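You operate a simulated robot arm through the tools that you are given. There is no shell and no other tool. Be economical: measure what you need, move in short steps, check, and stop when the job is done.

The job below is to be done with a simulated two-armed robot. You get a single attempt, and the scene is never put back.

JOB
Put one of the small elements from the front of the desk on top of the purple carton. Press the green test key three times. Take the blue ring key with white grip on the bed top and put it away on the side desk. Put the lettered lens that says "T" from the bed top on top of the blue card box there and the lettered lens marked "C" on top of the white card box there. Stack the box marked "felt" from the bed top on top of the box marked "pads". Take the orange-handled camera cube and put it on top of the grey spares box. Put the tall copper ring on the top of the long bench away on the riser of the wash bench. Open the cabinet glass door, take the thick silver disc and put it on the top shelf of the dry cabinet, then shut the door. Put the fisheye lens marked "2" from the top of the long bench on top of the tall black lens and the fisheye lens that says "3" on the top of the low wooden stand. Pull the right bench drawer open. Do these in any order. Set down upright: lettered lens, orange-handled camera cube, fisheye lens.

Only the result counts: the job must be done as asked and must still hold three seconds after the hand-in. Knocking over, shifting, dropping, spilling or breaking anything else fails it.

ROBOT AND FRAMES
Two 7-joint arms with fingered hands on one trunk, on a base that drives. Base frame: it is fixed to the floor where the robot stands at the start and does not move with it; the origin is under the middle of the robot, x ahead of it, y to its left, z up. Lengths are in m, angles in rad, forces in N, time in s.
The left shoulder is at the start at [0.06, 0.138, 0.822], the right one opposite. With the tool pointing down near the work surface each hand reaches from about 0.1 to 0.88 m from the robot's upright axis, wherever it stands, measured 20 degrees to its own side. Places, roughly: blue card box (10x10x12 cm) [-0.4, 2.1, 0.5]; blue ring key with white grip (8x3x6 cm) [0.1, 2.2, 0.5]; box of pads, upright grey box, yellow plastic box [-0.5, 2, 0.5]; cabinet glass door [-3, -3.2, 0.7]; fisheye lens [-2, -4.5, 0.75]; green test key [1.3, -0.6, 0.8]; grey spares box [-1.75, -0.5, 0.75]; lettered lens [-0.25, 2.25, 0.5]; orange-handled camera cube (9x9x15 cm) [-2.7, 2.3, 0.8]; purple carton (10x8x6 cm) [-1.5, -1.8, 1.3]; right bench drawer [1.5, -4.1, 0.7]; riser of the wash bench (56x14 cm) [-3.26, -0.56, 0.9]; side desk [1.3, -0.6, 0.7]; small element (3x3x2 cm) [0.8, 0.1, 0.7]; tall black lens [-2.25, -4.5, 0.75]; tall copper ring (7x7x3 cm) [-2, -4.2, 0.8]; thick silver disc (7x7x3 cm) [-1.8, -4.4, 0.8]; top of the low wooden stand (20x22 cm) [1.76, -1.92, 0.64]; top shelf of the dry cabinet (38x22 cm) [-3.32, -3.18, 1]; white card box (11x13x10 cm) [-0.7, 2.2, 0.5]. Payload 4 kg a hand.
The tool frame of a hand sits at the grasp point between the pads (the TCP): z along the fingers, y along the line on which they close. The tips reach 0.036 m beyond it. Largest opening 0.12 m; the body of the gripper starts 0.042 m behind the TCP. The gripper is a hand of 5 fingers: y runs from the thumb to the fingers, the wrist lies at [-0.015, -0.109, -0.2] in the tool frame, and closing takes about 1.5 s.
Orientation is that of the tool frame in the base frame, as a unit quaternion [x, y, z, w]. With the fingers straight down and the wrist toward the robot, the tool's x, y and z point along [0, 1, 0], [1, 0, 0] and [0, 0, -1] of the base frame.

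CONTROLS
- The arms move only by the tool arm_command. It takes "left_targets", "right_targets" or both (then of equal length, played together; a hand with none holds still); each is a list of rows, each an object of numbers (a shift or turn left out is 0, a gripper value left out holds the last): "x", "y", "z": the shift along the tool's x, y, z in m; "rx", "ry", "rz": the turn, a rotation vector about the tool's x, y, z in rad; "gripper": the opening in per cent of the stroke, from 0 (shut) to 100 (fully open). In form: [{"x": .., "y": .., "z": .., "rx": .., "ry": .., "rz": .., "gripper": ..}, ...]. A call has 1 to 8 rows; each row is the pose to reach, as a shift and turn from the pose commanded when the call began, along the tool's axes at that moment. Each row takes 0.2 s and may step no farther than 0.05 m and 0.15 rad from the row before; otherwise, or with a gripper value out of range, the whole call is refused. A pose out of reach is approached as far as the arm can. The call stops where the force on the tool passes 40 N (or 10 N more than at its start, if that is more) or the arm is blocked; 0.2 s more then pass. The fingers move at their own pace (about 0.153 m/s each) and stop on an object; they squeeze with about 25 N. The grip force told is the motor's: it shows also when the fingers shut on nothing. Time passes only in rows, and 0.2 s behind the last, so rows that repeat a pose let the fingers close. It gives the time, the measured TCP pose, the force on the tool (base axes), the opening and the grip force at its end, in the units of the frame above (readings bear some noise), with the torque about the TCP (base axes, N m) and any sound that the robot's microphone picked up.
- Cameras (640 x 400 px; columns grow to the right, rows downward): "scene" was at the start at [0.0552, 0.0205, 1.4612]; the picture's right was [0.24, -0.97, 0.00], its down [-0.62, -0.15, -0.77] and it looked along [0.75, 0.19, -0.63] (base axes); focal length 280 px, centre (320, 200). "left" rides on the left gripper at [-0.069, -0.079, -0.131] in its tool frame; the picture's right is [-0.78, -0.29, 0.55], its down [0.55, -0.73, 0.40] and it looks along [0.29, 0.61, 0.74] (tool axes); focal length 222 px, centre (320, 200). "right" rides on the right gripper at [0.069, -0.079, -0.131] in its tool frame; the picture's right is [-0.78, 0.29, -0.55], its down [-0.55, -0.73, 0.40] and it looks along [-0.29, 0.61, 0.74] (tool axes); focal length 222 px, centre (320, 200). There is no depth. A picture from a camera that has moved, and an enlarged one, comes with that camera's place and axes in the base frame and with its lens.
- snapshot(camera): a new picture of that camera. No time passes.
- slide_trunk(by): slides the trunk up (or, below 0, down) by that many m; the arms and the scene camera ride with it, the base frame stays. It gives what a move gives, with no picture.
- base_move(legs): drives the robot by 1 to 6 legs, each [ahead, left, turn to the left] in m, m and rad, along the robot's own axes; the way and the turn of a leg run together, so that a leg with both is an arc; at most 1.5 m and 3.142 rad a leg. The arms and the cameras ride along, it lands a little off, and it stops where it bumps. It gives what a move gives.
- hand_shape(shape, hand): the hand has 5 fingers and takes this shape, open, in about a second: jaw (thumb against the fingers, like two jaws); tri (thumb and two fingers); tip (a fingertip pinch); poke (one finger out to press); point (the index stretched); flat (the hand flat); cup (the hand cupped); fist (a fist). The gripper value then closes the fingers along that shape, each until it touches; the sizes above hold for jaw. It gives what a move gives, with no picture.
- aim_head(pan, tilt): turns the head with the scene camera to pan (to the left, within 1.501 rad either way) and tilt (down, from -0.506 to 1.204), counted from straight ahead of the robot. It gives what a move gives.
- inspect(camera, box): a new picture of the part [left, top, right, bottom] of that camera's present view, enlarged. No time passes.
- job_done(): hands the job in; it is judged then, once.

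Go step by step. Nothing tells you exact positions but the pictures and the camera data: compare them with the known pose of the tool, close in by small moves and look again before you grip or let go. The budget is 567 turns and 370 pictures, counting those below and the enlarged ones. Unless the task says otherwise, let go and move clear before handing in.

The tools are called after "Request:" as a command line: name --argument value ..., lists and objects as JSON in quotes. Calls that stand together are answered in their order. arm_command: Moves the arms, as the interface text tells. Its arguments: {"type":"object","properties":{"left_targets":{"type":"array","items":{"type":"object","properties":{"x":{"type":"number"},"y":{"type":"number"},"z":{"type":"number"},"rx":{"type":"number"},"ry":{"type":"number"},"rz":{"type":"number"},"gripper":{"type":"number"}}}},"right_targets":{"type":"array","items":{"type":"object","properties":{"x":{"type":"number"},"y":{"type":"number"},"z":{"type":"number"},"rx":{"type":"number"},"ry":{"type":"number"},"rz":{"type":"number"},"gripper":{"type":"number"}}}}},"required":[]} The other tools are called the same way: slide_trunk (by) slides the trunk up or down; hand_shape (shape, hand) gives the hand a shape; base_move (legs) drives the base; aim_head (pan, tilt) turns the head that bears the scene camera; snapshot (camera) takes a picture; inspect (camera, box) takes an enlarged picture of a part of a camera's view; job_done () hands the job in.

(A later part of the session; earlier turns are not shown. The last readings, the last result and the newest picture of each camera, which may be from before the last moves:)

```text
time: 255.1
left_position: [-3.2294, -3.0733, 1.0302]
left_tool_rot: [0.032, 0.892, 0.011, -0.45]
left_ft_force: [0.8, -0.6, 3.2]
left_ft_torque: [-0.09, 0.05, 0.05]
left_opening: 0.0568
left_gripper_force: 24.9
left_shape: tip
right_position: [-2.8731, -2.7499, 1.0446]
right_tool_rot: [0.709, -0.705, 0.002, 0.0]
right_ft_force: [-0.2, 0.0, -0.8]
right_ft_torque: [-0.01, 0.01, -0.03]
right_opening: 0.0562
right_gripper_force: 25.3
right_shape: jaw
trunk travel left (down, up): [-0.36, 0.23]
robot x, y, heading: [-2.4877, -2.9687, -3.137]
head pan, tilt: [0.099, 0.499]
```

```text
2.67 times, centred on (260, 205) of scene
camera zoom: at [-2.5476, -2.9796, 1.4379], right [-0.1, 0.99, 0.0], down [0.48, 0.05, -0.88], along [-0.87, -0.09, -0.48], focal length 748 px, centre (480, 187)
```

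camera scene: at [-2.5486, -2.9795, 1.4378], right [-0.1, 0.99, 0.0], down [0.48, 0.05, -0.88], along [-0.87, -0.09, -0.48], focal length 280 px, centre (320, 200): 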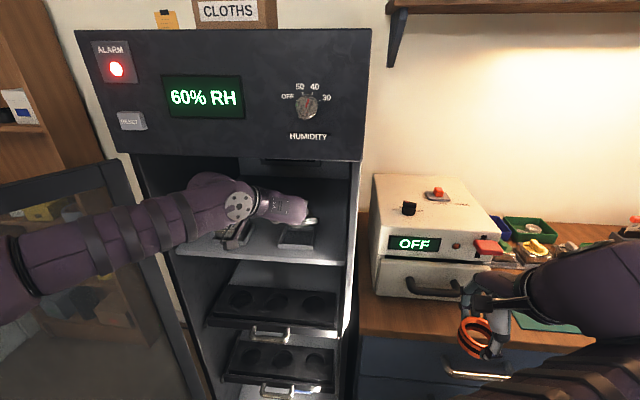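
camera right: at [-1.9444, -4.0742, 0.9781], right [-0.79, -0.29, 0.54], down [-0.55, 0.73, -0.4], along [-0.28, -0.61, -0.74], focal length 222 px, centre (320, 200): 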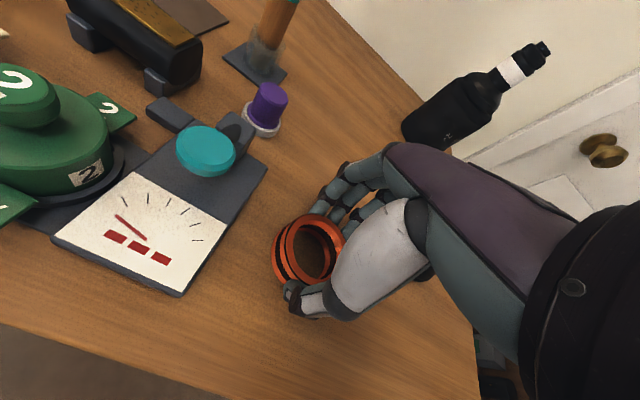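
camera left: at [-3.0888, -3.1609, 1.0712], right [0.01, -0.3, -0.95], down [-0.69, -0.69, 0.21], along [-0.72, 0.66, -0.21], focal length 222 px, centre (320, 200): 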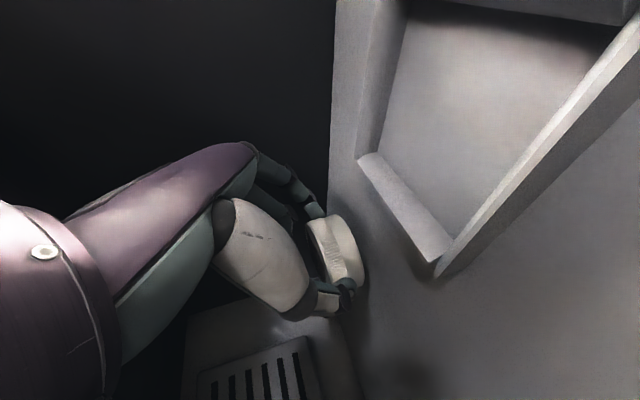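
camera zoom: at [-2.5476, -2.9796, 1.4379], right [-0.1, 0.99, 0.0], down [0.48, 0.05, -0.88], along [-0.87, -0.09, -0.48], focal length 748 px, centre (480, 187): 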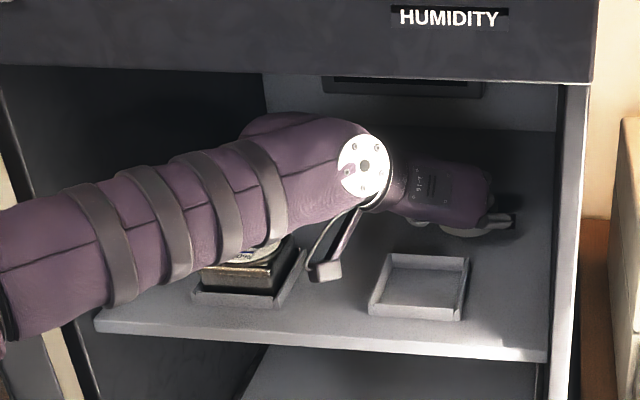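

Contact felt. I level the disc by tilting back slightly, then open.

Request:
arm_command --left_targets '[{"ry": -0.08, "x": 0.002, "z": -0.001}, {"ry": -0.17, "x": 0.003, "z": -0.001}, {"ry": -0.17, "x": 0.003, "z": -0.001, "gripper": 55}, {"ry": -0.17, "x": 0.003, "z": -0.001, "gripper": 68}, {"ry": -0.17, "x": 0.003, "z": -0.001, "gripper": 80}, {"ry": -0.17, "x": 0.003, "z": -0.001, "gripper": 80}]'

Request:
snapshot --camera "left"

```text
time: 256.5
left_position: [-3.2311, -3.0711, 1.0316]
left_tool_rot: [0.032, 0.928, 0.009, -0.371]
left_ft_force: [0.1, -0.6, -0.3]
left_ft_torque: [0.02, 0.0, -0.01]
left_opening: 0.0957
left_gripper_force: 0.1
left_shape: tip
right_position: [-2.8737, -2.7508, 1.0443]
right_tool_rot: [0.709, -0.705, 0.002, 0.001]
right_ft_force: [-0.3, -0.5, -1.1]
right_ft_torque: [0.0, 0.01, -0.01]
right_opening: 0.0563
right_gripper_force: 25.4
right_shape: jaw
trunk travel left (down, up): [-0.36, 0.23]
robot x, y, heading: [-2.4908, -2.9701, -3.142]
head pan, tilt: [0.099, 0.499]
```

```text
238 pictures are left
camera left: at [-3.096, -3.1595, 1.0792], right [0.17, -0.31, -0.94], down [-0.72, -0.69, 0.1], along [-0.67, 0.66, -0.34], focal length 222 px, centre (320, 200)
```

left: 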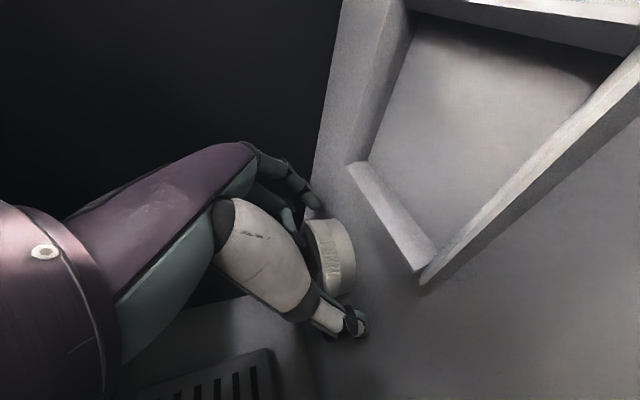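

The disc rests on the shelf. I lift slightly and withdraw.

Request:
arm_command --left_targets '[{"x": 0.0138, "z": -0.0145}, {"x": -0.0118, "z": -0.0456}, {"x": -0.0373, "z": -0.0768}, {"x": -0.0662, "z": -0.1043}, {"x": -0.0952, "z": -0.1318}, {"x": -0.1242, "z": -0.1593}, {"x": -0.153, "z": -0.187}]'

Request:
base_move --legs '[[-0.2, 0, 0]]'

Request:
snapshot --camera "scene"

```text
time: 258.1
left_position: [-2.9901, -3.0877, 1.0613]
left_tool_rot: [0.033, 0.927, 0.009, -0.373]
left_ft_force: [0.1, 0.3, -1.1]
left_ft_torque: [0.05, 0.01, 0.02]
left_opening: 0.0959
left_gripper_force: 0.0
left_shape: tip
right_position: [-2.8735, -2.75, 1.0448]
right_tool_rot: [0.709, -0.705, 0.002, 0.001]
right_ft_force: [0.7, 0.3, -0.6]
right_ft_torque: [0.0, 0.0, -0.01]
right_opening: 0.0565
right_gripper_force: 24.9
right_shape: jaw
trunk travel left (down, up): [-0.36, 0.23]
robot x, y, heading: [-2.4887, -2.9679, -3.143]
head pan, tilt: [0.099, 0.499]
```

```text
time: 259.8
left_position: [-2.7886, -3.0886, 1.0607]
left_tool_rot: [0.03, 0.928, 0.008, -0.372]
left_ft_force: [-0.6, -0.4, 0.4]
left_ft_torque: [-0.01, 0.02, -0.01]
left_opening: 0.0959
left_gripper_force: 0.1
left_shape: tip
right_position: [-2.6701, -2.7502, 1.0447]
right_tool_rot: [0.71, -0.704, 0.002, 0.0]
right_ft_force: [0.0, 0.7, -0.9]
right_ft_torque: [-0.04, 0.01, -0.01]
right_opening: 0.0562
right_gripper_force: 25.3
right_shape: jaw
trunk travel left (down, up): [-0.36, 0.23]
robot x, y, heading: [-2.2878, -2.9701, -3.137]
head pan, tilt: [0.099, 0.499]
```

```text
237 pictures are left
camera scene: at [-2.3451, -2.9792, 1.4379], right [-0.1, 0.99, 0.0], down [0.48, 0.05, -0.88], along [-0.87, -0.09, -0.48], focal length 280 px, centre (320, 200)
```

scene: 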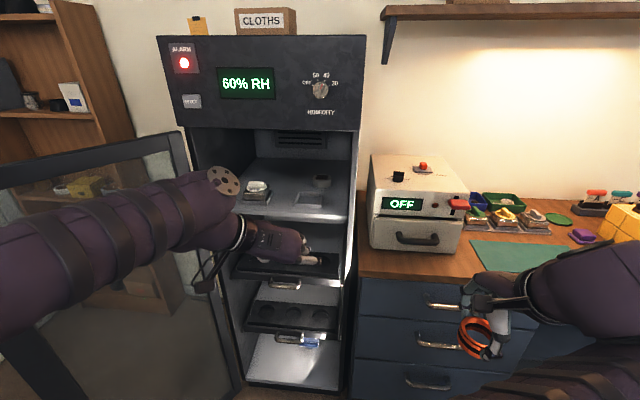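

The disc is in. Now to close the door: I bring the left hand down and back, then move the robot to the outer side of the door.

Request:
arm_command --left_targets '[{"ry": -0.14, "z": -0.02, "gripper": 0}, {"ry": -0.28, "z": -0.05, "gripper": 0}, {"ry": -0.42, "z": -0.08}, {"ry": -0.56, "z": -0.11}, {"ry": -0.7, "z": -0.14}, {"ry": -0.76, "z": -0.17}]'

Request:
arm_command --left_targets '[{"x": -0.04, "z": 0.03}, {"x": -0.08, "z": 0.06, "y": -0.02}, {"x": -0.11, "z": 0.09, "y": -0.04}, {"x": -0.13, "z": 0.12, "y": -0.06}]'

Request:
base_move --legs '[[0, 0.35, 0], [0.0, 0.3, 0]]'

Request:
aim_head --pan 0.2 --tilt 0.6

Request:
snapshot --camera "scene"

```text
time: 261.1
left_position: [-2.6719, -3.0968, 1.1841]
left_tool_rot: [0.032, 0.999, -0.005, 0.0]
left_ft_force: [0.8, 0.5, -0.9]
left_ft_torque: [0.0, 0.01, 0.01]
left_opening: 0.0001
left_gripper_force: 24.8
left_shape: tip
right_position: [-2.6705, -2.7515, 1.0442]
right_tool_rot: [0.71, -0.704, 0.002, 0.001]
right_ft_force: [-0.4, 0.1, -0.9]
right_ft_torque: [0.01, -0.04, -0.03]
right_opening: 0.0566
right_gripper_force: 25.1
right_shape: jaw
trunk travel left (down, up): [-0.36, 0.23]
robot x, y, heading: [-2.2881, -2.9673, -3.136]
head pan, tilt: [0.099, 0.499]
```

```text
refused: row 2 steps farther than a row can; nothing moved
```

```text
time: 265.1
left_position: [-2.6704, -3.75, 1.1842]
left_tool_rot: [0.032, 0.999, -0.004, -0.002]
left_ft_force: [-0.5, 1.1, 0.0]
left_ft_torque: [0.01, 0.01, 0.02]
left_opening: 0.0
left_gripper_force: 25.1
left_shape: tip
right_position: [-2.6698, -3.4056, 1.0455]
right_tool_rot: [0.71, -0.704, 0.001, 0.001]
right_ft_force: [0.0, -0.2, -1.7]
right_ft_torque: [-0.01, 0.01, 0.02]
right_opening: 0.0564
right_gripper_force: 24.8
right_shape: jaw
trunk travel left (down, up): [-0.36, 0.23]
robot x, y, heading: [-2.2888, -3.6238, -3.141]
head pan, tilt: [0.099, 0.499]
```

```text
time: 265.8
left_position: [-2.671, -3.7497, 1.1835]
left_tool_rot: [0.034, 0.999, -0.004, -0.002]
left_ft_force: [0.4, 0.0, -0.4]
left_ft_torque: [0.0, 0.03, 0.02]
left_opening: 0.0
left_gripper_force: 25.3
left_shape: tip
right_position: [-2.6708, -3.403, 1.0448]
right_tool_rot: [0.709, -0.705, 0.001, 0.001]
right_ft_force: [0.4, 0.6, -1.1]
right_ft_torque: [0.0, 0.01, 0.01]
right_opening: 0.0565
right_gripper_force: 25.3
right_shape: jaw
trunk travel left (down, up): [-0.36, 0.23]
robot x, y, heading: [-2.2847, -3.624, -3.143]
head pan, tilt: [0.201, 0.6]
```

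```text
236 pictures are left
camera scene: at [-2.3408, -3.6417, 1.4288], right [-0.2, 0.98, 0.0], down [0.55, 0.11, -0.83], along [-0.81, -0.17, -0.56], focal length 280 px, centre (320, 200)
```

scene: 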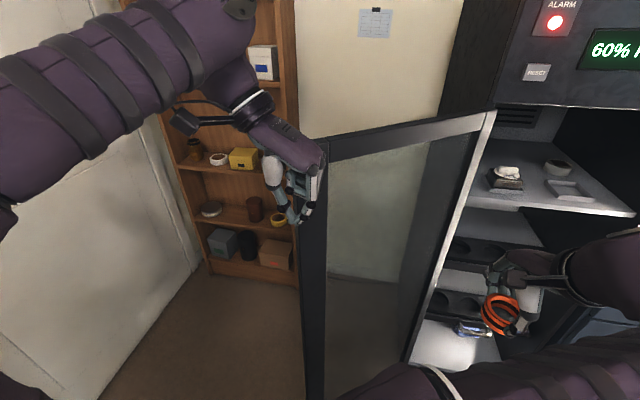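

The door has been nudged to about 140° open, and the left hand is on its inner side. I route the left hand around the free edge to the outer side.

Request:
arm_command --left_targets '[{"y": -0.045}, {"y": -0.09}, {"y": -0.135}, {"y": -0.175}, {"y": -0.18, "x": 0.045}, {"y": -0.18, "x": 0.09}, {"y": -0.18, "x": 0.135}, {"y": -0.18, "x": 0.18}]'

Request:
snapshot --camera "scene"

Request:
snapshot --camera "left"

```text
time: 267.6
left_position: [-2.7954, -3.9237, 1.1843]
left_tool_rot: [0.032, 0.999, -0.004, -0.001]
left_ft_force: [0.0, -1.0, 0.6]
left_ft_torque: [0.05, -0.03, -0.04]
left_opening: 0.0
left_gripper_force: 25.2
left_shape: tip
left hand out of reach, approached as far as the arm can: row 7, 8
right_position: [-2.6696, -3.4044, 1.044]
right_tool_rot: [0.71, -0.705, 0.002, 0.001]
right_ft_force: [-0.2, 0.1, -1.6]
right_ft_torque: [0.02, -0.03, 0.01]
right_opening: 0.0565
right_gripper_force: 24.9
right_shape: jaw
trunk travel left (down, up): [-0.36, 0.23]
robot x, y, heading: [-2.2891, -3.6234, -3.139]
head pan, tilt: [0.201, 0.6]
```

```text
235 pictures are left
camera scene: at [-2.3418, -3.6429, 1.4286], right [-0.2, 0.98, 0.0], down [0.55, 0.11, -0.82], along [-0.81, -0.17, -0.57], focal length 280 px, centre (320, 200)
```

scene: 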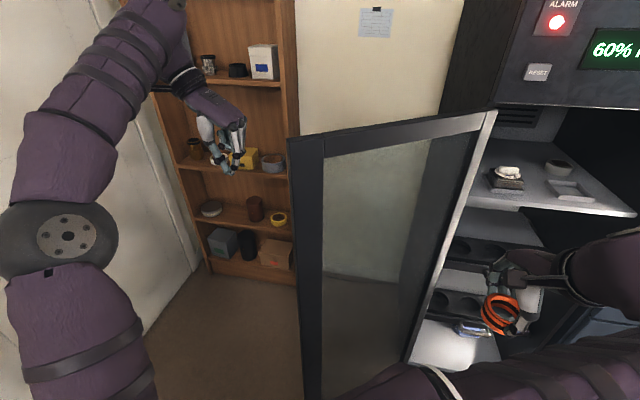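

```text
234 pictures are left
camera left: at [-2.7311, -4.0061, 1.3161], right [0.76, -0.34, -0.55], down [-0.6, -0.7, -0.39], along [-0.25, 0.62, -0.74], focal length 222 px, centre (320, 200)
```

left: 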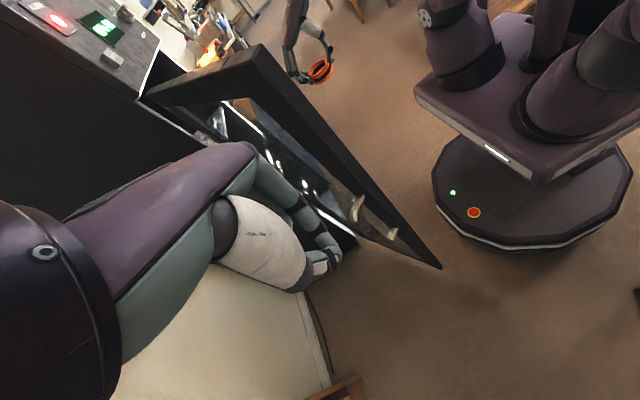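

The left hand is on the outer side now. I retract the right hand (with ring), back up a bit, lower the left hand, and then push the door closed.

Request:
arm_command --right_targets '[{"y": -0.04, "x": -0.02}, {"y": -0.08, "x": -0.04}, {"y": -0.12, "x": -0.06}, {"y": -0.15, "x": -0.08}]' --left_targets '[{"z": 0.04}, {"z": 0.08}, {"z": 0.12}, {"z": 0.16}]'

Request:
base_move --legs '[[-0.12, 0, 0]]'

Request:
arm_command --left_targets '[{"x": 0.045}, {"x": 0.09}, {"x": 0.12}, {"x": 0.12, "y": 0.045}, {"x": 0.12, "y": 0.09}, {"x": 0.12, "y": 0.135}, {"x": 0.12, "y": 0.18}, {"x": 0.12, "y": 0.225}]'

Request:
snapshot --camera "scene"

```text
time: 268.6
left_position: [-2.796, -3.9237, 1.0223]
left_tool_rot: [0.033, 0.999, -0.004, -0.002]
left_ft_force: [-0.2, -0.4, 0.3]
left_ft_torque: [-0.03, -0.02, 0.03]
left_opening: 0.0
left_gripper_force: 24.9
left_shape: tip
right_position: [-2.6669, -3.4018, 1.0398]
right_tool_rot: [0.71, -0.704, 0.001, 0.002]
right_ft_force: [-0.4, -0.1, -1.8]
right_ft_torque: [0.0, 0.0, 0.0]
right_opening: 0.0563
right_gripper_force: 25.4
right_shape: jaw
right hand out of reach, approached as far as the arm can: row 1, 2, 3, 4
trunk travel left (down, up): [-0.36, 0.23]
robot x, y, heading: [-2.2827, -3.6207, -3.135]
head pan, tilt: [0.201, 0.6]
```

```text
time: 269.8
left_position: [-2.6746, -3.9258, 1.0239]
left_tool_rot: [0.032, 0.999, -0.004, -0.002]
left_ft_force: [-0.1, -0.1, 0.3]
left_ft_torque: [0.03, 0.05, -0.02]
left_opening: 0.0
left_gripper_force: 24.7
left_shape: tip
right_position: [-2.5461, -3.4032, 1.0399]
right_tool_rot: [0.71, -0.704, 0.002, 0.002]
right_ft_force: [0.8, -0.8, -1.0]
right_ft_torque: [0.02, 0.01, -0.02]
right_opening: 0.0564
right_gripper_force: 25.2
right_shape: jaw
trunk travel left (down, up): [-0.36, 0.23]
robot x, y, heading: [-2.1666, -3.6224, -3.135]
head pan, tilt: [0.201, 0.6]
```

```text
time: 271.6
left_position: [-2.7813, -3.6891, 1.0232]
left_tool_rot: [0.033, 0.999, -0.004, -0.002]
left_ft_force: [0.4, -0.6, -0.1]
left_ft_torque: [-0.05, 0.01, 0.0]
left_opening: 0.0
left_gripper_force: 25.0
left_shape: tip
right_position: [-2.5468, -3.402, 1.0387]
right_tool_rot: [0.71, -0.704, 0.002, 0.001]
right_ft_force: [0.4, 0.9, -1.2]
right_ft_torque: [-0.04, 0.02, -0.02]
right_opening: 0.0564
right_gripper_force: 25.4
right_shape: jaw
trunk travel left (down, up): [-0.36, 0.23]
robot x, y, heading: [-2.1706, -3.6211, -3.139]
head pan, tilt: [0.201, 0.6]
```

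```text
233 pictures are left
camera scene: at [-2.2214, -3.6407, 1.4287], right [-0.2, 0.98, 0.0], down [0.55, 0.11, -0.83], along [-0.81, -0.17, -0.56], focal length 280 px, centre (320, 200)
```

scene: 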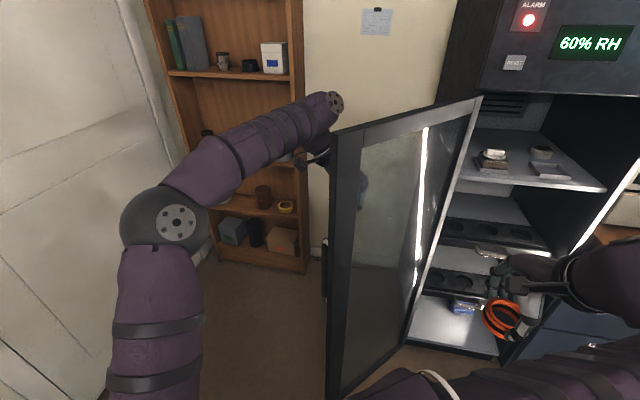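

The door is moving. I raise the right hand above door height before the edge passes it.

Request:
arm_command --right_targets '[{"z": -0.045}, {"z": -0.09}, {"z": -0.135}, {"z": -0.18}, {"z": -0.225}, {"z": -0.27}, {"z": -0.31}]'

```text
time: 272.5
left_position: [-2.7795, -3.6918, 1.0264]
left_tool_rot: [0.031, 0.999, -0.005, -0.004]
left_ft_force: [0.8, 0.7, 0.8]
left_ft_torque: [-0.01, 0.01, 0.01]
left_opening: 0.0002
left_gripper_force: 25.4
left_shape: tip
right_position: [-2.5705, -3.3548, 1.1548]
right_tool_rot: [-0.635, 0.772, -0.027, 0.025]
right_ft_force: [0.3, -1.2, 0.1]
right_ft_torque: [0.03, 0.02, -0.01]
right_opening: 0.0564
right_gripper_force: 25.0
right_shape: jaw
right hand out of reach, approached as far as the arm can: row 1, 2, 3, 4
trunk travel left (down, up): [-0.36, 0.23]
robot x, y, heading: [-2.167, -3.6195, -3.138]
head pan, tilt: [0.201, 0.6]
stopped in row 4 (right hand): the arm was blocked; the commanded pose is now the measured one
```

Request:
arm_command --left_targets '[{"y": -0.03}, {"y": -0.06}]'

Request:
base_move --legs '[[-0.15, 0, 0]]'

Request:
arm_command --left_targets '[{"x": 0.045}, {"x": 0.09}, {"x": 0.135}, {"x": 0.14, "y": 0.045}, {"x": 0.14, "y": 0.09}, {"x": 0.14, "y": 0.135}, {"x": 0.14, "y": 0.18}, {"x": 0.14, "y": 0.22}]'

Request:
snapshot --camera "scene"

```text
time: 273.1
left_position: [-2.7865, -3.7529, 1.0246]
left_tool_rot: [0.031, 1.0, -0.005, -0.003]
left_ft_force: [0.1, 0.2, -0.8]
left_ft_torque: [-0.02, -0.03, 0.0]
left_opening: 0.0
left_gripper_force: 25.0
left_shape: tip
right_position: [-2.5719, -3.3564, 1.1548]
right_tool_rot: [-0.637, 0.77, -0.029, 0.025]
right_ft_force: [0.3, 0.7, -1.0]
right_ft_torque: [0.0, 0.01, -0.01]
right_opening: 0.0561
right_gripper_force: 25.0
right_shape: jaw
trunk travel left (down, up): [-0.36, 0.23]
robot x, y, heading: [-2.1665, -3.6249, -3.14]
head pan, tilt: [0.201, 0.6]
```

```text
time: 274.5
left_position: [-2.6348, -3.7531, 1.0263]
left_tool_rot: [0.03, 1.0, -0.005, -0.003]
left_ft_force: [-0.2, 0.5, 0.8]
left_ft_torque: [-0.02, 0.01, -0.02]
left_opening: 0.0
left_gripper_force: 25.1
left_shape: tip
right_position: [-2.4215, -3.3576, 1.1558]
right_tool_rot: [-0.638, 0.769, -0.029, 0.023]
right_ft_force: [-0.1, 0.5, 0.2]
right_ft_torque: [-0.01, -0.01, 0.02]
right_opening: 0.0563
right_gripper_force: 25.3
right_shape: jaw
trunk travel left (down, up): [-0.36, 0.23]
robot x, y, heading: [-2.0156, -3.6237, -3.139]
head pan, tilt: [0.201, 0.6]
```

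```text
time: 276.3
left_position: [-2.7017, -3.5876, 1.0248]
left_tool_rot: [0.034, 0.999, -0.006, -0.001]
left_ft_force: [0.1, -0.4, -0.1]
left_ft_torque: [0.07, 0.04, 0.04]
left_opening: 0.0
left_gripper_force: 25.0
left_shape: tip
left hand out of reach, approached as far as the arm can: row 2, 3, 4, 5, 6, 7, 8
right_position: [-2.4217, -3.3583, 1.1561]
right_tool_rot: [-0.639, 0.768, -0.028, 0.023]
right_ft_force: [0.1, -0.2, -1.2]
right_ft_torque: [0.06, 0.02, -0.02]
right_opening: 0.0563
right_gripper_force: 24.6
right_shape: jaw
trunk travel left (down, up): [-0.36, 0.23]
robot x, y, heading: [-2.0201, -3.6193, -3.138]
head pan, tilt: [0.201, 0.6]
```

```text
232 pictures are left
camera scene: at [-2.0699, -3.6427, 1.4288], right [-0.21, 0.98, 0.0], down [0.55, 0.12, -0.83], along [-0.81, -0.17, -0.56], focal length 280 px, centre (320, 200)
```

scene: 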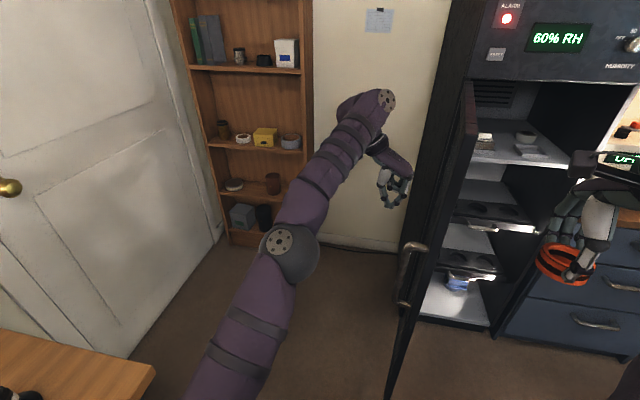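

Now the base strafe pushes the door further.

Request:
base_move --legs '[[0, -0.28, 0]]'

Request:
snapshot --camera "scene"

```text
time: 278.2
left_position: [-2.704, -3.3022, 1.0256]
left_tool_rot: [0.036, 0.999, -0.007, -0.002]
left_ft_force: [0.0, 0.6, 0.9]
left_ft_torque: [-0.04, 0.0, 0.0]
left_opening: 0.0003
left_gripper_force: 24.8
left_shape: tip
right_position: [-2.4237, -3.0742, 1.1547]
right_tool_rot: [-0.637, 0.77, -0.029, 0.023]
right_ft_force: [-0.2, 0.4, -1.0]
right_ft_torque: [-0.05, 0.0, 0.01]
right_opening: 0.0563
right_gripper_force: 25.0
right_shape: jaw
trunk travel left (down, up): [-0.36, 0.23]
robot x, y, heading: [-2.0178, -3.341, -3.139]
head pan, tilt: [0.201, 0.6]
```

```text
231 pictures are left
camera scene: at [-2.0724, -3.3592, 1.4287], right [-0.2, 0.98, 0.0], down [0.55, 0.11, -0.83], along [-0.81, -0.17, -0.56], focal length 280 px, centre (320, 200)
```

scene: 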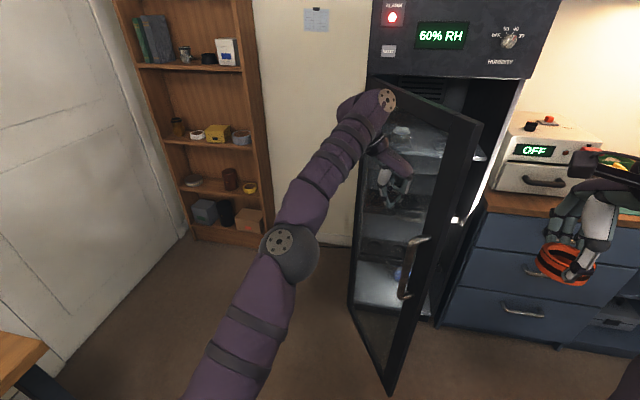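

Continue with diagonal moves to bring it nearly shut.

Request:
base_move --legs '[[0.1, -0.12, 0], [0.1, -0.07, 0]]'

Request:
snapshot --camera "scene"

```text
time: 280.5
left_position: [-2.904, -3.1168, 1.024]
left_tool_rot: [0.037, 0.999, -0.006, -0.002]
left_ft_force: [0.3, 0.4, -0.3]
left_ft_torque: [0.0, -0.04, -0.03]
left_opening: 0.0
left_gripper_force: 25.0
left_shape: tip
right_position: [-2.6238, -2.8874, 1.1541]
right_tool_rot: [-0.636, 0.77, -0.029, 0.024]
right_ft_force: [0.2, -0.3, -1.3]
right_ft_torque: [0.0, -0.05, 0.01]
right_opening: 0.0563
right_gripper_force: 25.0
right_shape: jaw
trunk travel left (down, up): [-0.36, 0.23]
robot x, y, heading: [-2.2177, -3.1581, -3.14]
head pan, tilt: [0.201, 0.6]
```

```text
230 pictures are left
camera scene: at [-2.2738, -3.1736, 1.4286], right [-0.2, 0.98, 0.0], down [0.55, 0.11, -0.82], along [-0.81, -0.17, -0.57], focal length 280 px, centre (320, 200)
```

scene: 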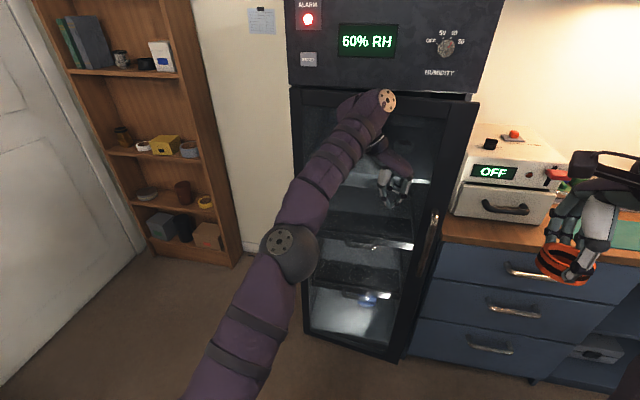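

Request:
base_move --legs '[[0.08, 0, 0]]'

Request:
snapshot --camera "scene"

```text
time: 281.5
left_position: [-2.9372, -3.1165, 1.0288]
left_tool_rot: [0.044, 0.999, -0.005, 0.001]
left_ft_force: [-0.2, 0.1, 0.5]
left_ft_torque: [0.01, -0.02, 0.02]
left_opening: 0.0002
left_gripper_force: 25.3
left_shape: tip
right_position: [-2.6641, -2.8956, 1.1604]
right_tool_rot: [-0.64, 0.768, -0.025, 0.021]
right_ft_force: [-0.3, 0.9, -1.4]
right_ft_torque: [-0.02, 0.02, 0.01]
right_opening: 0.0564
right_gripper_force: 24.1
right_shape: jaw
trunk travel left (down, up): [-0.36, 0.23]
robot x, y, heading: [-2.2665, -3.1597, -3.129]
head pan, tilt: [0.201, 0.6]
stopped in leg 1: the robot was blocked; the commanded pose is now the measured one
```

```text
229 pictures are left
camera scene: at [-2.3079, -3.1779, 1.4297], right [-0.21, 0.98, 0.0], down [0.54, 0.12, -0.83], along [-0.81, -0.17, -0.56], focal length 280 px, centre (320, 200)
```

scene: 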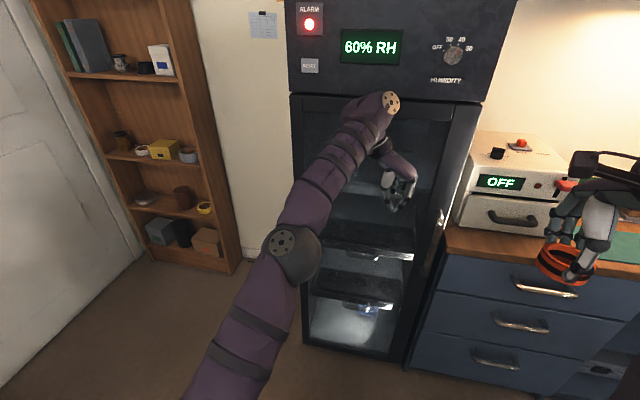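

Request:
inspect --camera "scene" --box '[280, 70, 520, 220]'

Request:
inspect --camera "scene" --box '[360, 160, 500, 380]'

```text
2.67 times, centred on (400, 145) of scene
camera zoom: at [-2.3079, -3.1779, 1.4297], right [-0.21, 0.98, 0.0], down [0.54, 0.12, -0.83], along [-0.81, -0.17, -0.56], focal length 748 px, centre (107, 347)
```

zoom: 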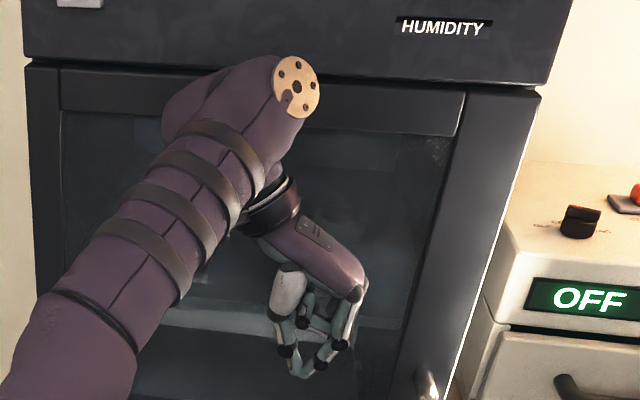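

```text
1.82 times, centred on (430, 270) of scene
camera zoom: at [-2.3079, -3.1779, 1.4297], right [-0.21, 0.98, 0.0], down [0.54, 0.12, -0.83], along [-0.81, -0.17, -0.56], focal length 510 px, centre (120, 73)
```

zoom: 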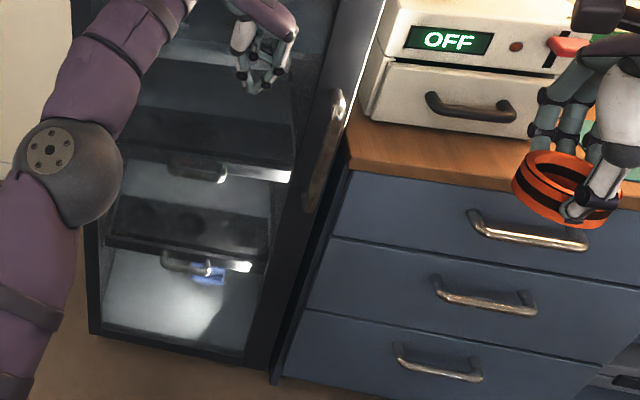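

It looks almost shut. To be certain I press once more, nearer the handle side and lower.

Request:
base_move --legs '[[-0.03, 0, -0.012], [0, -0.065, 0]]'

Request:
arm_command --left_targets '[{"z": 0.04}, {"z": 0.08}, {"z": 0.1}, {"z": 0.1, "x": 0.03}, {"z": 0.1, "x": 0.06}, {"z": 0.1, "x": 0.09}, {"z": 0.1, "x": 0.12}]'

Request:
snapshot --camera "scene"

```text
time: 282.9
left_position: [-2.9205, -3.0371, 1.0189]
left_tool_rot: [0.051, 0.999, -0.006, 0.007]
left_ft_force: [0.5, 0.0, 0.2]
left_ft_torque: [-0.04, -0.01, 0.01]
left_opening: 0.0
left_gripper_force: 25.2
left_shape: tip
right_position: [-2.6425, -2.8199, 1.155]
right_tool_rot: [-0.634, 0.772, -0.029, 0.023]
right_ft_force: [0.3, -0.1, -2.2]
right_ft_torque: [-0.05, -0.01, 0.0]
right_opening: 0.056
right_gripper_force: 24.5
right_shape: jaw
trunk travel left (down, up): [-0.36, 0.23]
robot x, y, heading: [-2.2384, -3.0915, 3.135]
head pan, tilt: [0.201, 0.6]
```

```text
time: 284.5
left_position: [-2.9404, -3.0395, 0.921]
left_tool_rot: [0.055, 0.998, -0.008, 0.003]
left_ft_force: [-1.1, -0.2, 0.2]
left_ft_torque: [0.01, -0.01, -0.01]
left_opening: 0.0001
left_gripper_force: 25.4
left_shape: tip
left hand out of reach, approached as far as the arm can: row 5, 6, 7
right_position: [-2.6328, -2.8191, 1.1588]
right_tool_rot: [-0.633, 0.773, -0.025, 0.019]
right_ft_force: [-0.3, 0.2, -1.0]
right_ft_torque: [-0.01, 0.02, 0.01]
right_opening: 0.0564
right_gripper_force: 25.0
right_shape: jaw
trunk travel left (down, up): [-0.36, 0.23]
robot x, y, heading: [-2.2388, -3.0924, 3.136]
head pan, tilt: [0.201, 0.6]
```

```text
226 pictures are left
camera scene: at [-2.2814, -3.1073, 1.429], right [-0.19, 0.98, 0.0], down [0.55, 0.11, -0.83], along [-0.81, -0.16, -0.56], focal length 280 px, centre (320, 200)
```

scene: 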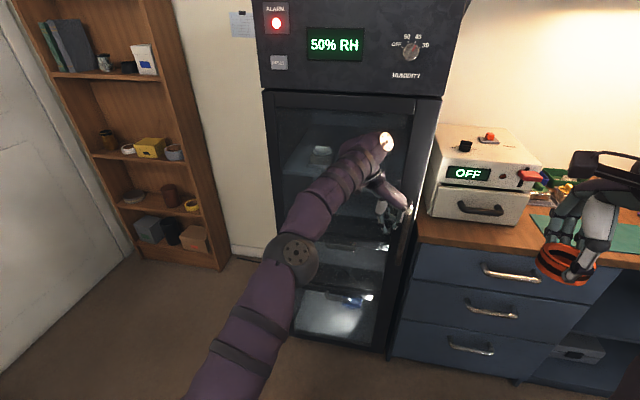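

RH is dropping, so it seems shut. One final small push with the base, then back off and compare.

Request:
base_move --legs '[[0.06, 0, 0]]'

Request:
base_move --legs '[[-0.12, -0.25, 0]]'

Request:
snapshot --camera "scene"

```text
time: 285.2
left_position: [-2.9391, -3.0389, 0.9212]
left_tool_rot: [0.06, 0.998, -0.003, 0.005]
left_ft_force: [1.0, -0.4, -0.8]
left_ft_torque: [-0.01, -0.04, -0.01]
left_opening: 0.0
left_gripper_force: 24.8
left_shape: tip
right_position: [-2.6368, -2.826, 1.1604]
right_tool_rot: [-0.635, 0.772, -0.025, 0.021]
right_ft_force: [0.1, -0.4, -1.1]
right_ft_torque: [-0.01, -0.01, 0.01]
right_opening: 0.0562
right_gripper_force: 25.0
right_shape: jaw
trunk travel left (down, up): [-0.36, 0.23]
robot x, y, heading: [-2.2425, -3.0933, -3.137]
head pan, tilt: [0.201, 0.6]
stopped in leg 1: the robot was blocked; the commanded pose is now the measured one
```

```text
time: 285.9
left_position: [-2.9383, -3.0383, 0.9225]
left_tool_rot: [0.061, 0.998, -0.002, 0.005]
left_ft_force: [-0.6, 0.7, 0.1]
left_ft_torque: [0.0, 0.01, -0.01]
left_opening: 0.0001
left_gripper_force: 25.1
left_shape: tip
right_position: [-2.6373, -2.8253, 1.1577]
right_tool_rot: [-0.637, 0.77, -0.027, 0.021]
right_ft_force: [0.0, -0.2, -0.8]
right_ft_torque: [0.0, 0.01, 0.01]
right_opening: 0.0563
right_gripper_force: 24.7
right_shape: jaw
trunk travel left (down, up): [-0.36, 0.23]
robot x, y, heading: [-2.2396, -3.0893, -3.14]
head pan, tilt: [0.201, 0.6]
stopped in leg 1: the robot was blocked; the commanded pose is now the measured one
```

```text
225 pictures are left
camera scene: at [-2.2857, -3.1113, 1.429], right [-0.2, 0.98, 0.0], down [0.55, 0.11, -0.83], along [-0.81, -0.17, -0.56], focal length 280 px, centre (320, 200)
```

scene: 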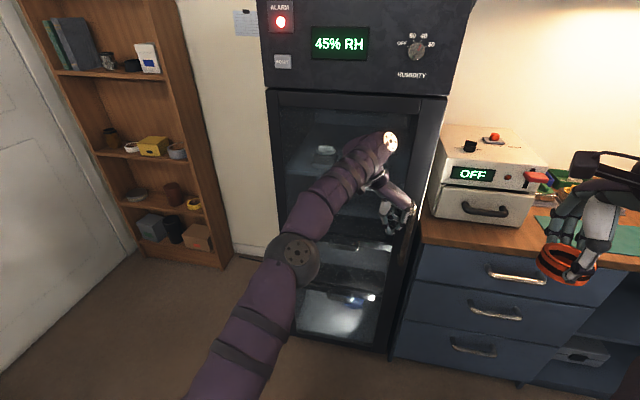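

RH falls further: the door is shut. I free the hand from beside the bar before moving.

Request:
arm_command --left_targets '[{"x": -0.03, "y": -0.02}, {"x": -0.07, "y": -0.03}, {"x": -0.11, "y": -0.04}]'

Request:
snapshot --camera "scene"

```text
time: 286.7
left_position: [-2.8399, -3.0921, 0.9202]
left_tool_rot: [0.06, 0.998, -0.002, 0.008]
left_ft_force: [-0.4, 0.4, 0.2]
left_ft_torque: [-0.01, 0.04, -0.01]
left_opening: 0.0
left_gripper_force: 24.9
left_shape: tip
right_position: [-2.6439, -2.824, 1.1546]
right_tool_rot: [-0.636, 0.771, -0.029, 0.023]
right_ft_force: [0.2, -0.5, -0.9]
right_ft_torque: [0.0, 0.01, -0.01]
right_opening: 0.0563
right_gripper_force: 24.7
right_shape: jaw
trunk travel left (down, up): [-0.36, 0.23]
robot x, y, heading: [-2.2387, -3.0895, -3.14]
head pan, tilt: [0.201, 0.6]
```

```text
224 pictures are left
camera scene: at [-2.2941, -3.1101, 1.4287], right [-0.2, 0.98, 0.0], down [0.55, 0.11, -0.83], along [-0.81, -0.17, -0.56], focal length 280 px, centre (320, 200)
```

scene: 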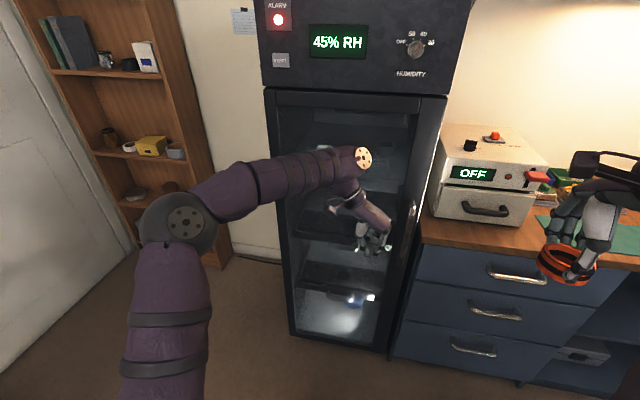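

The cabinet is shut. I tuck the left hand, turn to face +y and look along the aisle to the wash bench.

Request:
arm_command --left_targets '[{"x": -0.04}, {"x": -0.08}, {"x": -0.12}, {"x": -0.16, "y": -0.02}, {"x": -0.2, "y": -0.04}]'

Request:
base_move --legs '[[0, 0, -1.571]]'

Request:
aim_head --pan 0 --tilt 0.4

Request:
snapshot --camera "scene"

```text
time: 287.9
left_position: [-2.6471, -3.1546, 0.9223]
left_tool_rot: [0.059, 0.998, -0.003, 0.008]
left_ft_force: [0.0, -0.1, -0.8]
left_ft_torque: [0.01, 0.02, -0.01]
left_opening: 0.0
left_gripper_force: 24.6
left_shape: tip
right_position: [-2.6444, -2.8237, 1.1541]
right_tool_rot: [-0.636, 0.771, -0.028, 0.024]
right_ft_force: [-0.1, 0.4, -1.7]
right_ft_torque: [0.01, 0.01, 0.02]
right_opening: 0.0565
right_gripper_force: 24.9
right_shape: jaw
trunk travel left (down, up): [-0.36, 0.23]
robot x, y, heading: [-2.2397, -3.0946, -3.137]
head pan, tilt: [0.201, 0.6]
```

```text
time: 292.1
left_position: [-2.3071, -2.6851, 0.9241]
left_tool_rot: [0.746, 0.666, -0.009, 0.004]
left_ft_force: [-0.6, 0.0, -0.5]
left_ft_torque: [-0.01, 0.01, 0.01]
left_opening: 0.0001
left_gripper_force: 25.9
left_shape: tip
right_position: [-1.975, -2.6849, 1.1559]
right_tool_rot: [0.093, 0.995, -0.037, -0.003]
right_ft_force: [0.3, -0.8, -1.4]
right_ft_torque: [-0.02, 0.01, 0.01]
right_opening: 0.0562
right_gripper_force: 25.0
right_shape: jaw
trunk travel left (down, up): [-0.36, 0.23]
robot x, y, heading: [-2.2407, -3.0949, 1.581]
head pan, tilt: [0.201, 0.6]
```

```text
time: 292.9
left_position: [-2.3065, -2.6856, 0.9229]
left_tool_rot: [0.746, 0.666, -0.008, 0.004]
left_ft_force: [0.1, 0.0, 0.1]
left_ft_torque: [0.01, -0.01, 0.04]
left_opening: 0.0
left_gripper_force: 24.8
left_shape: tip
right_position: [-1.9745, -2.684, 1.1554]
right_tool_rot: [0.093, 0.995, -0.037, -0.003]
right_ft_force: [0.0, 0.0, -1.5]
right_ft_torque: [-0.01, 0.01, -0.01]
right_opening: 0.0565
right_gripper_force: 24.8
right_shape: jaw
trunk travel left (down, up): [-0.36, 0.23]
robot x, y, heading: [-2.2392, -3.092, 1.578]
head pan, tilt: [0.0, 0.4]
```

```text
223 pictures are left
camera scene: at [-2.2386, -3.0296, 1.4469], right [1.0, 0.01, 0.0], down [0.0, -0.39, -0.92], along [-0.01, 0.92, -0.39], focal length 280 px, centre (320, 200)
```

scene: 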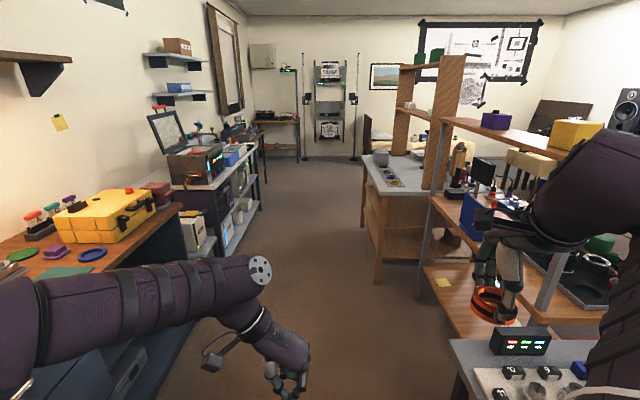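

The aisle is clear. I drive up to y≈-0.9 and turn to the left to face the wash bench.

Request:
base_move --legs '[[0.2, 0.08, 0], [1.0, 0, 0], [1.0, 0, 0]]'

Request:
aim_head --pan 1.2 --tilt 0.5

Request:
snapshot --camera "scene"

```text
time: 304.1
left_position: [-2.412, -0.4907, 0.9239]
left_tool_rot: [0.745, 0.666, -0.009, 0.005]
left_ft_force: [-0.2, 0.6, -1.1]
left_ft_torque: [0.02, 0.01, -0.03]
left_opening: 0.0
left_gripper_force: 25.3
left_shape: tip
right_position: [-2.0791, -0.4901, 1.1566]
right_tool_rot: [0.091, 0.995, -0.037, -0.003]
right_ft_force: [0.0, -0.5, -1.6]
right_ft_torque: [-0.02, -0.03, -0.02]
right_opening: 0.0561
right_gripper_force: 24.7
right_shape: jaw
trunk travel left (down, up): [-0.36, 0.23]
robot x, y, heading: [-2.3449, -0.8989, 1.58]
head pan, tilt: [0.0, 0.4]
```

```text
time: 305.5
left_position: [-2.411, -0.4911, 0.9241]
left_tool_rot: [0.745, 0.667, -0.009, 0.004]
left_ft_force: [0.3, -0.4, 0.4]
left_ft_torque: [0.01, 0.02, 0.03]
left_opening: 0.0002
left_gripper_force: 25.1
left_shape: tip
right_position: [-2.0784, -0.4909, 1.1543]
right_tool_rot: [0.091, 0.995, -0.036, -0.003]
right_ft_force: [0.1, 0.0, -1.2]
right_ft_torque: [0.01, 0.01, -0.01]
right_opening: 0.0562
right_gripper_force: 25.3
right_shape: jaw
trunk travel left (down, up): [-0.36, 0.23]
robot x, y, heading: [-2.343, -0.9, 1.584]
head pan, tilt: [1.201, 0.499]
```

```text
222 pictures are left
camera scene: at [-2.4265, -0.8955, 1.4378], right [0.35, 0.94, 0.0], down [0.45, -0.17, -0.88], along [-0.82, 0.31, -0.48], focal length 280 px, centre (320, 200)
```

scene: 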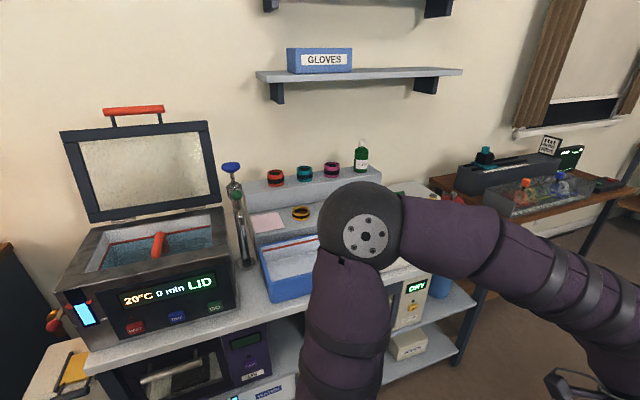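

The riser with coloured rings is at the back of the wash bench. I turn to face it.

Request:
base_move --legs '[[0.1, 0, 0], [0, 0, 1.558]]'

Request:
aim_head --pan -0.2 --tilt 0.5

Request:
snapshot --camera "scene"

Request:
snapshot --camera "right"

```text
time: 310.4
left_position: [-2.7526, -0.8605, 0.9226]
left_tool_rot: [0.061, 0.998, -0.003, 0.009]
left_ft_force: [0.9, 0.3, -0.1]
left_ft_torque: [0.0, 0.01, 0.02]
left_opening: 0.0
left_gripper_force: 25.2
left_shape: tip
right_position: [-2.7498, -0.5297, 1.1549]
right_tool_rot: [-0.635, 0.771, -0.029, 0.024]
right_ft_force: [0.0, 0.7, -0.4]
right_ft_torque: [-0.01, -0.01, 0.04]
right_opening: 0.0561
right_gripper_force: 24.6
right_shape: jaw
trunk travel left (down, up): [-0.36, 0.23]
robot x, y, heading: [-2.3467, -0.7989, -3.142]
head pan, tilt: [1.201, 0.499]
```

```text
time: 312.0
left_position: [-2.7527, -0.861, 0.9233]
left_tool_rot: [0.062, 0.998, -0.004, 0.009]
left_ft_force: [1.0, 0.1, -0.8]
left_ft_torque: [-0.01, 0.0, -0.02]
left_opening: 0.0
left_gripper_force: 25.3
left_shape: tip
right_position: [-2.7494, -0.5284, 1.1541]
right_tool_rot: [-0.635, 0.772, -0.029, 0.023]
right_ft_force: [-0.2, 0.3, -1.7]
right_ft_torque: [0.0, -0.04, 0.02]
right_opening: 0.0563
right_gripper_force: 24.8
right_shape: jaw
trunk travel left (down, up): [-0.36, 0.23]
robot x, y, heading: [-2.3436, -0.7987, -3.143]
head pan, tilt: [-0.201, 0.499]
```

```text
221 pictures are left
camera scene: at [-2.4019, -0.7797, 1.4378], right [0.2, 0.98, 0.0], down [0.47, -0.09, -0.88], along [-0.86, 0.17, -0.48], focal length 280 px, centre (320, 200)
```

scene: 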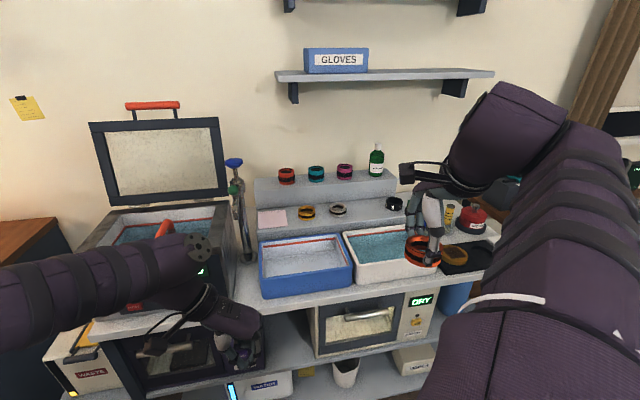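

```text
220 pictures are left
camera right: at [-2.6948, -0.6103, 1.2922], right [-0.17, 0.83, 0.52], down [0.85, 0.39, -0.34], along [-0.49, 0.39, -0.78], focal length 222 px, centre (320, 200)
```

right: 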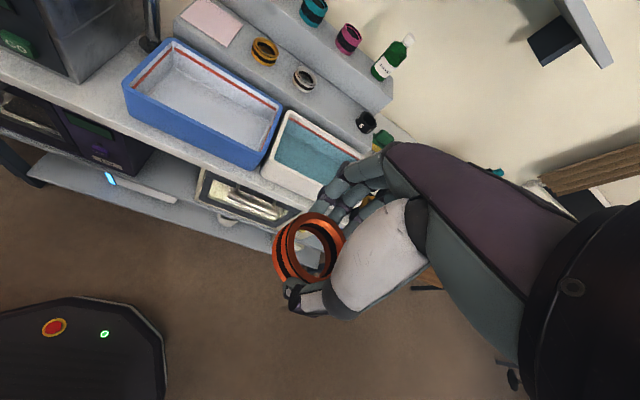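

The lower step (z≈0.90) is the riser; there is a free spot at about (-3.235, -0.425). I straighten the hand and move the base into position.

Request:
arm_command --right_targets '[{"rx": -0.037, "ry": -0.004, "rz": -0.097}, {"rx": -0.075, "ry": -0.007, "rz": -0.194}]'

Request:
base_move --legs '[[0.13, -0.17, 0]]'

Request:
snapshot --camera "scene"

```text
time: 312.6
left_position: [-2.7523, -0.8597, 0.9238]
left_tool_rot: [0.061, 0.998, -0.004, 0.01]
left_ft_force: [-1.1, 0.1, -0.3]
left_ft_torque: [0.04, 0.02, -0.01]
left_opening: 0.0003
left_gripper_force: 25.4
left_shape: tip
right_position: [-2.7675, -0.5264, 1.1458]
right_tool_rot: [0.708, -0.706, 0.0, 0.0]
right_ft_force: [-0.1, 0.3, -1.2]
right_ft_torque: [0.01, 0.01, -0.01]
right_opening: 0.0564
right_gripper_force: 24.4
right_shape: jaw
right hand out of reach, approached as far as the arm can: row 1, 2
trunk travel left (down, up): [-0.36, 0.23]
robot x, y, heading: [-2.3419, -0.7939, -3.139]
head pan, tilt: [-0.201, 0.499]
```

```text
time: 314.2
left_position: [-2.8851, -0.6901, 0.9229]
left_tool_rot: [0.061, 0.998, -0.003, 0.01]
left_ft_force: [0.8, -0.1, -0.4]
left_ft_torque: [-0.01, -0.01, 0.0]
left_opening: 0.0
left_gripper_force: 25.3
left_shape: tip
right_position: [-2.8987, -0.3575, 1.1451]
right_tool_rot: [-0.706, 0.708, 0.0, -0.001]
right_ft_force: [-0.7, 0.5, -1.8]
right_ft_torque: [0.0, 0.03, -0.01]
right_opening: 0.056
right_gripper_force: 25.0
right_shape: jaw
trunk travel left (down, up): [-0.36, 0.23]
robot x, y, heading: [-2.4803, -0.6267, 3.141]
head pan, tilt: [-0.201, 0.499]
```

```text
219 pictures are left
camera scene: at [-2.5351, -0.6101, 1.4378], right [0.2, 0.98, 0.0], down [0.47, -0.1, -0.88], along [-0.86, 0.18, -0.48], focal length 280 px, centre (320, 200)
```

scene: 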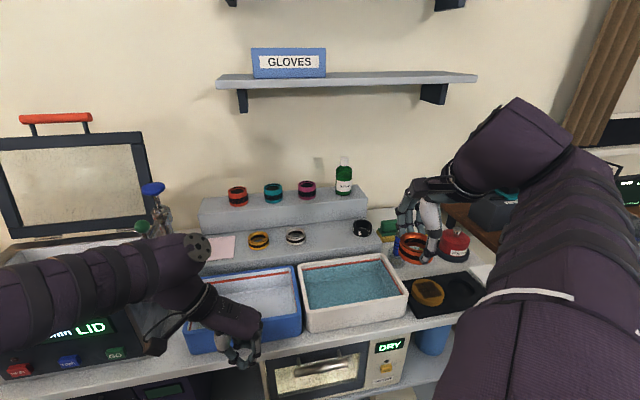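

Request:
arm_command --right_targets '[{"x": 0.01, "y": 0.048}, {"x": 0.02, "y": 0.096}, {"x": 0.03, "y": 0.144}, {"x": 0.04, "y": 0.192}, {"x": 0.05, "y": 0.24}, {"x": 0.06, "y": 0.288}, {"x": 0.072, "y": 0.334}, {"x": 0.072, "y": 0.334, "z": 0.04}]'

Request:
inspect --camera "scene" --box '[240, 150, 440, 290]'

Request:
snapshot --camera "right"

```text
time: 316.0
left_position: [-2.8854, -0.6918, 0.9233]
left_tool_rot: [0.062, 0.998, -0.003, 0.01]
left_ft_force: [0.4, 1.4, 0.5]
left_ft_torque: [0.03, -0.04, 0.0]
left_opening: 0.0001
left_gripper_force: 25.1
left_shape: tip
right_position: [-3.2323, -0.4297, 1.1045]
right_tool_rot: [-0.706, 0.708, 0.0, -0.001]
right_ft_force: [-0.8, -0.3, -0.7]
right_ft_torque: [-0.01, -0.02, 0.0]
right_opening: 0.0562
right_gripper_force: 24.7
right_shape: jaw
trunk travel left (down, up): [-0.36, 0.23]
robot x, y, heading: [-2.4803, -0.6294, 3.138]
head pan, tilt: [-0.201, 0.499]
```

```text
2.86 times, centred on (340, 220) of scene
camera zoom: at [-2.5346, -0.6113, 1.4379], right [0.2, 0.98, 0.0], down [0.47, -0.1, -0.88], along [-0.86, 0.18, -0.48], focal length 801 px, centre (263, 143)
```

zoom: 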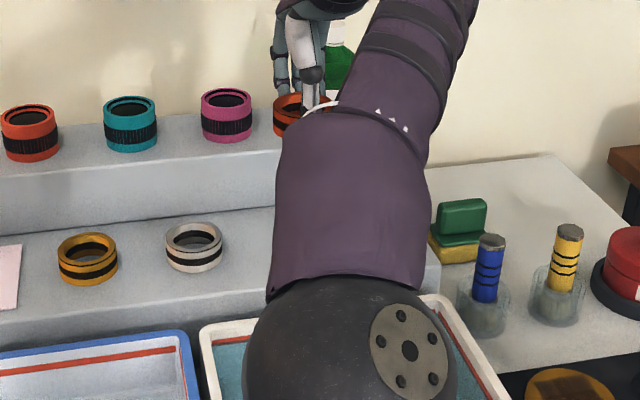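

```text
217 pictures are left
camera right: at [-3.1526, -0.4991, 1.2364], right [-0.29, 0.79, 0.55], down [0.74, 0.55, -0.4], along [-0.61, 0.29, -0.74], focal length 222 px, centre (320, 200)
```

right: 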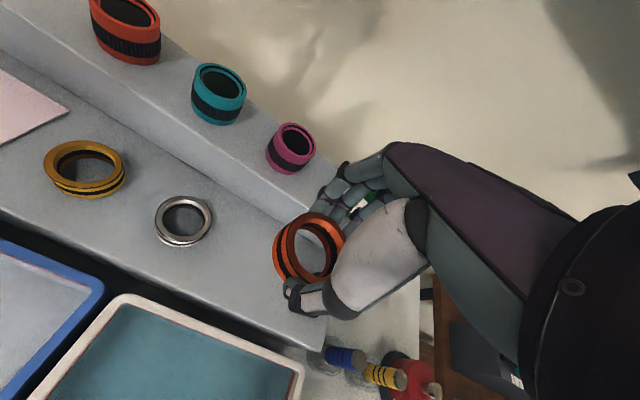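

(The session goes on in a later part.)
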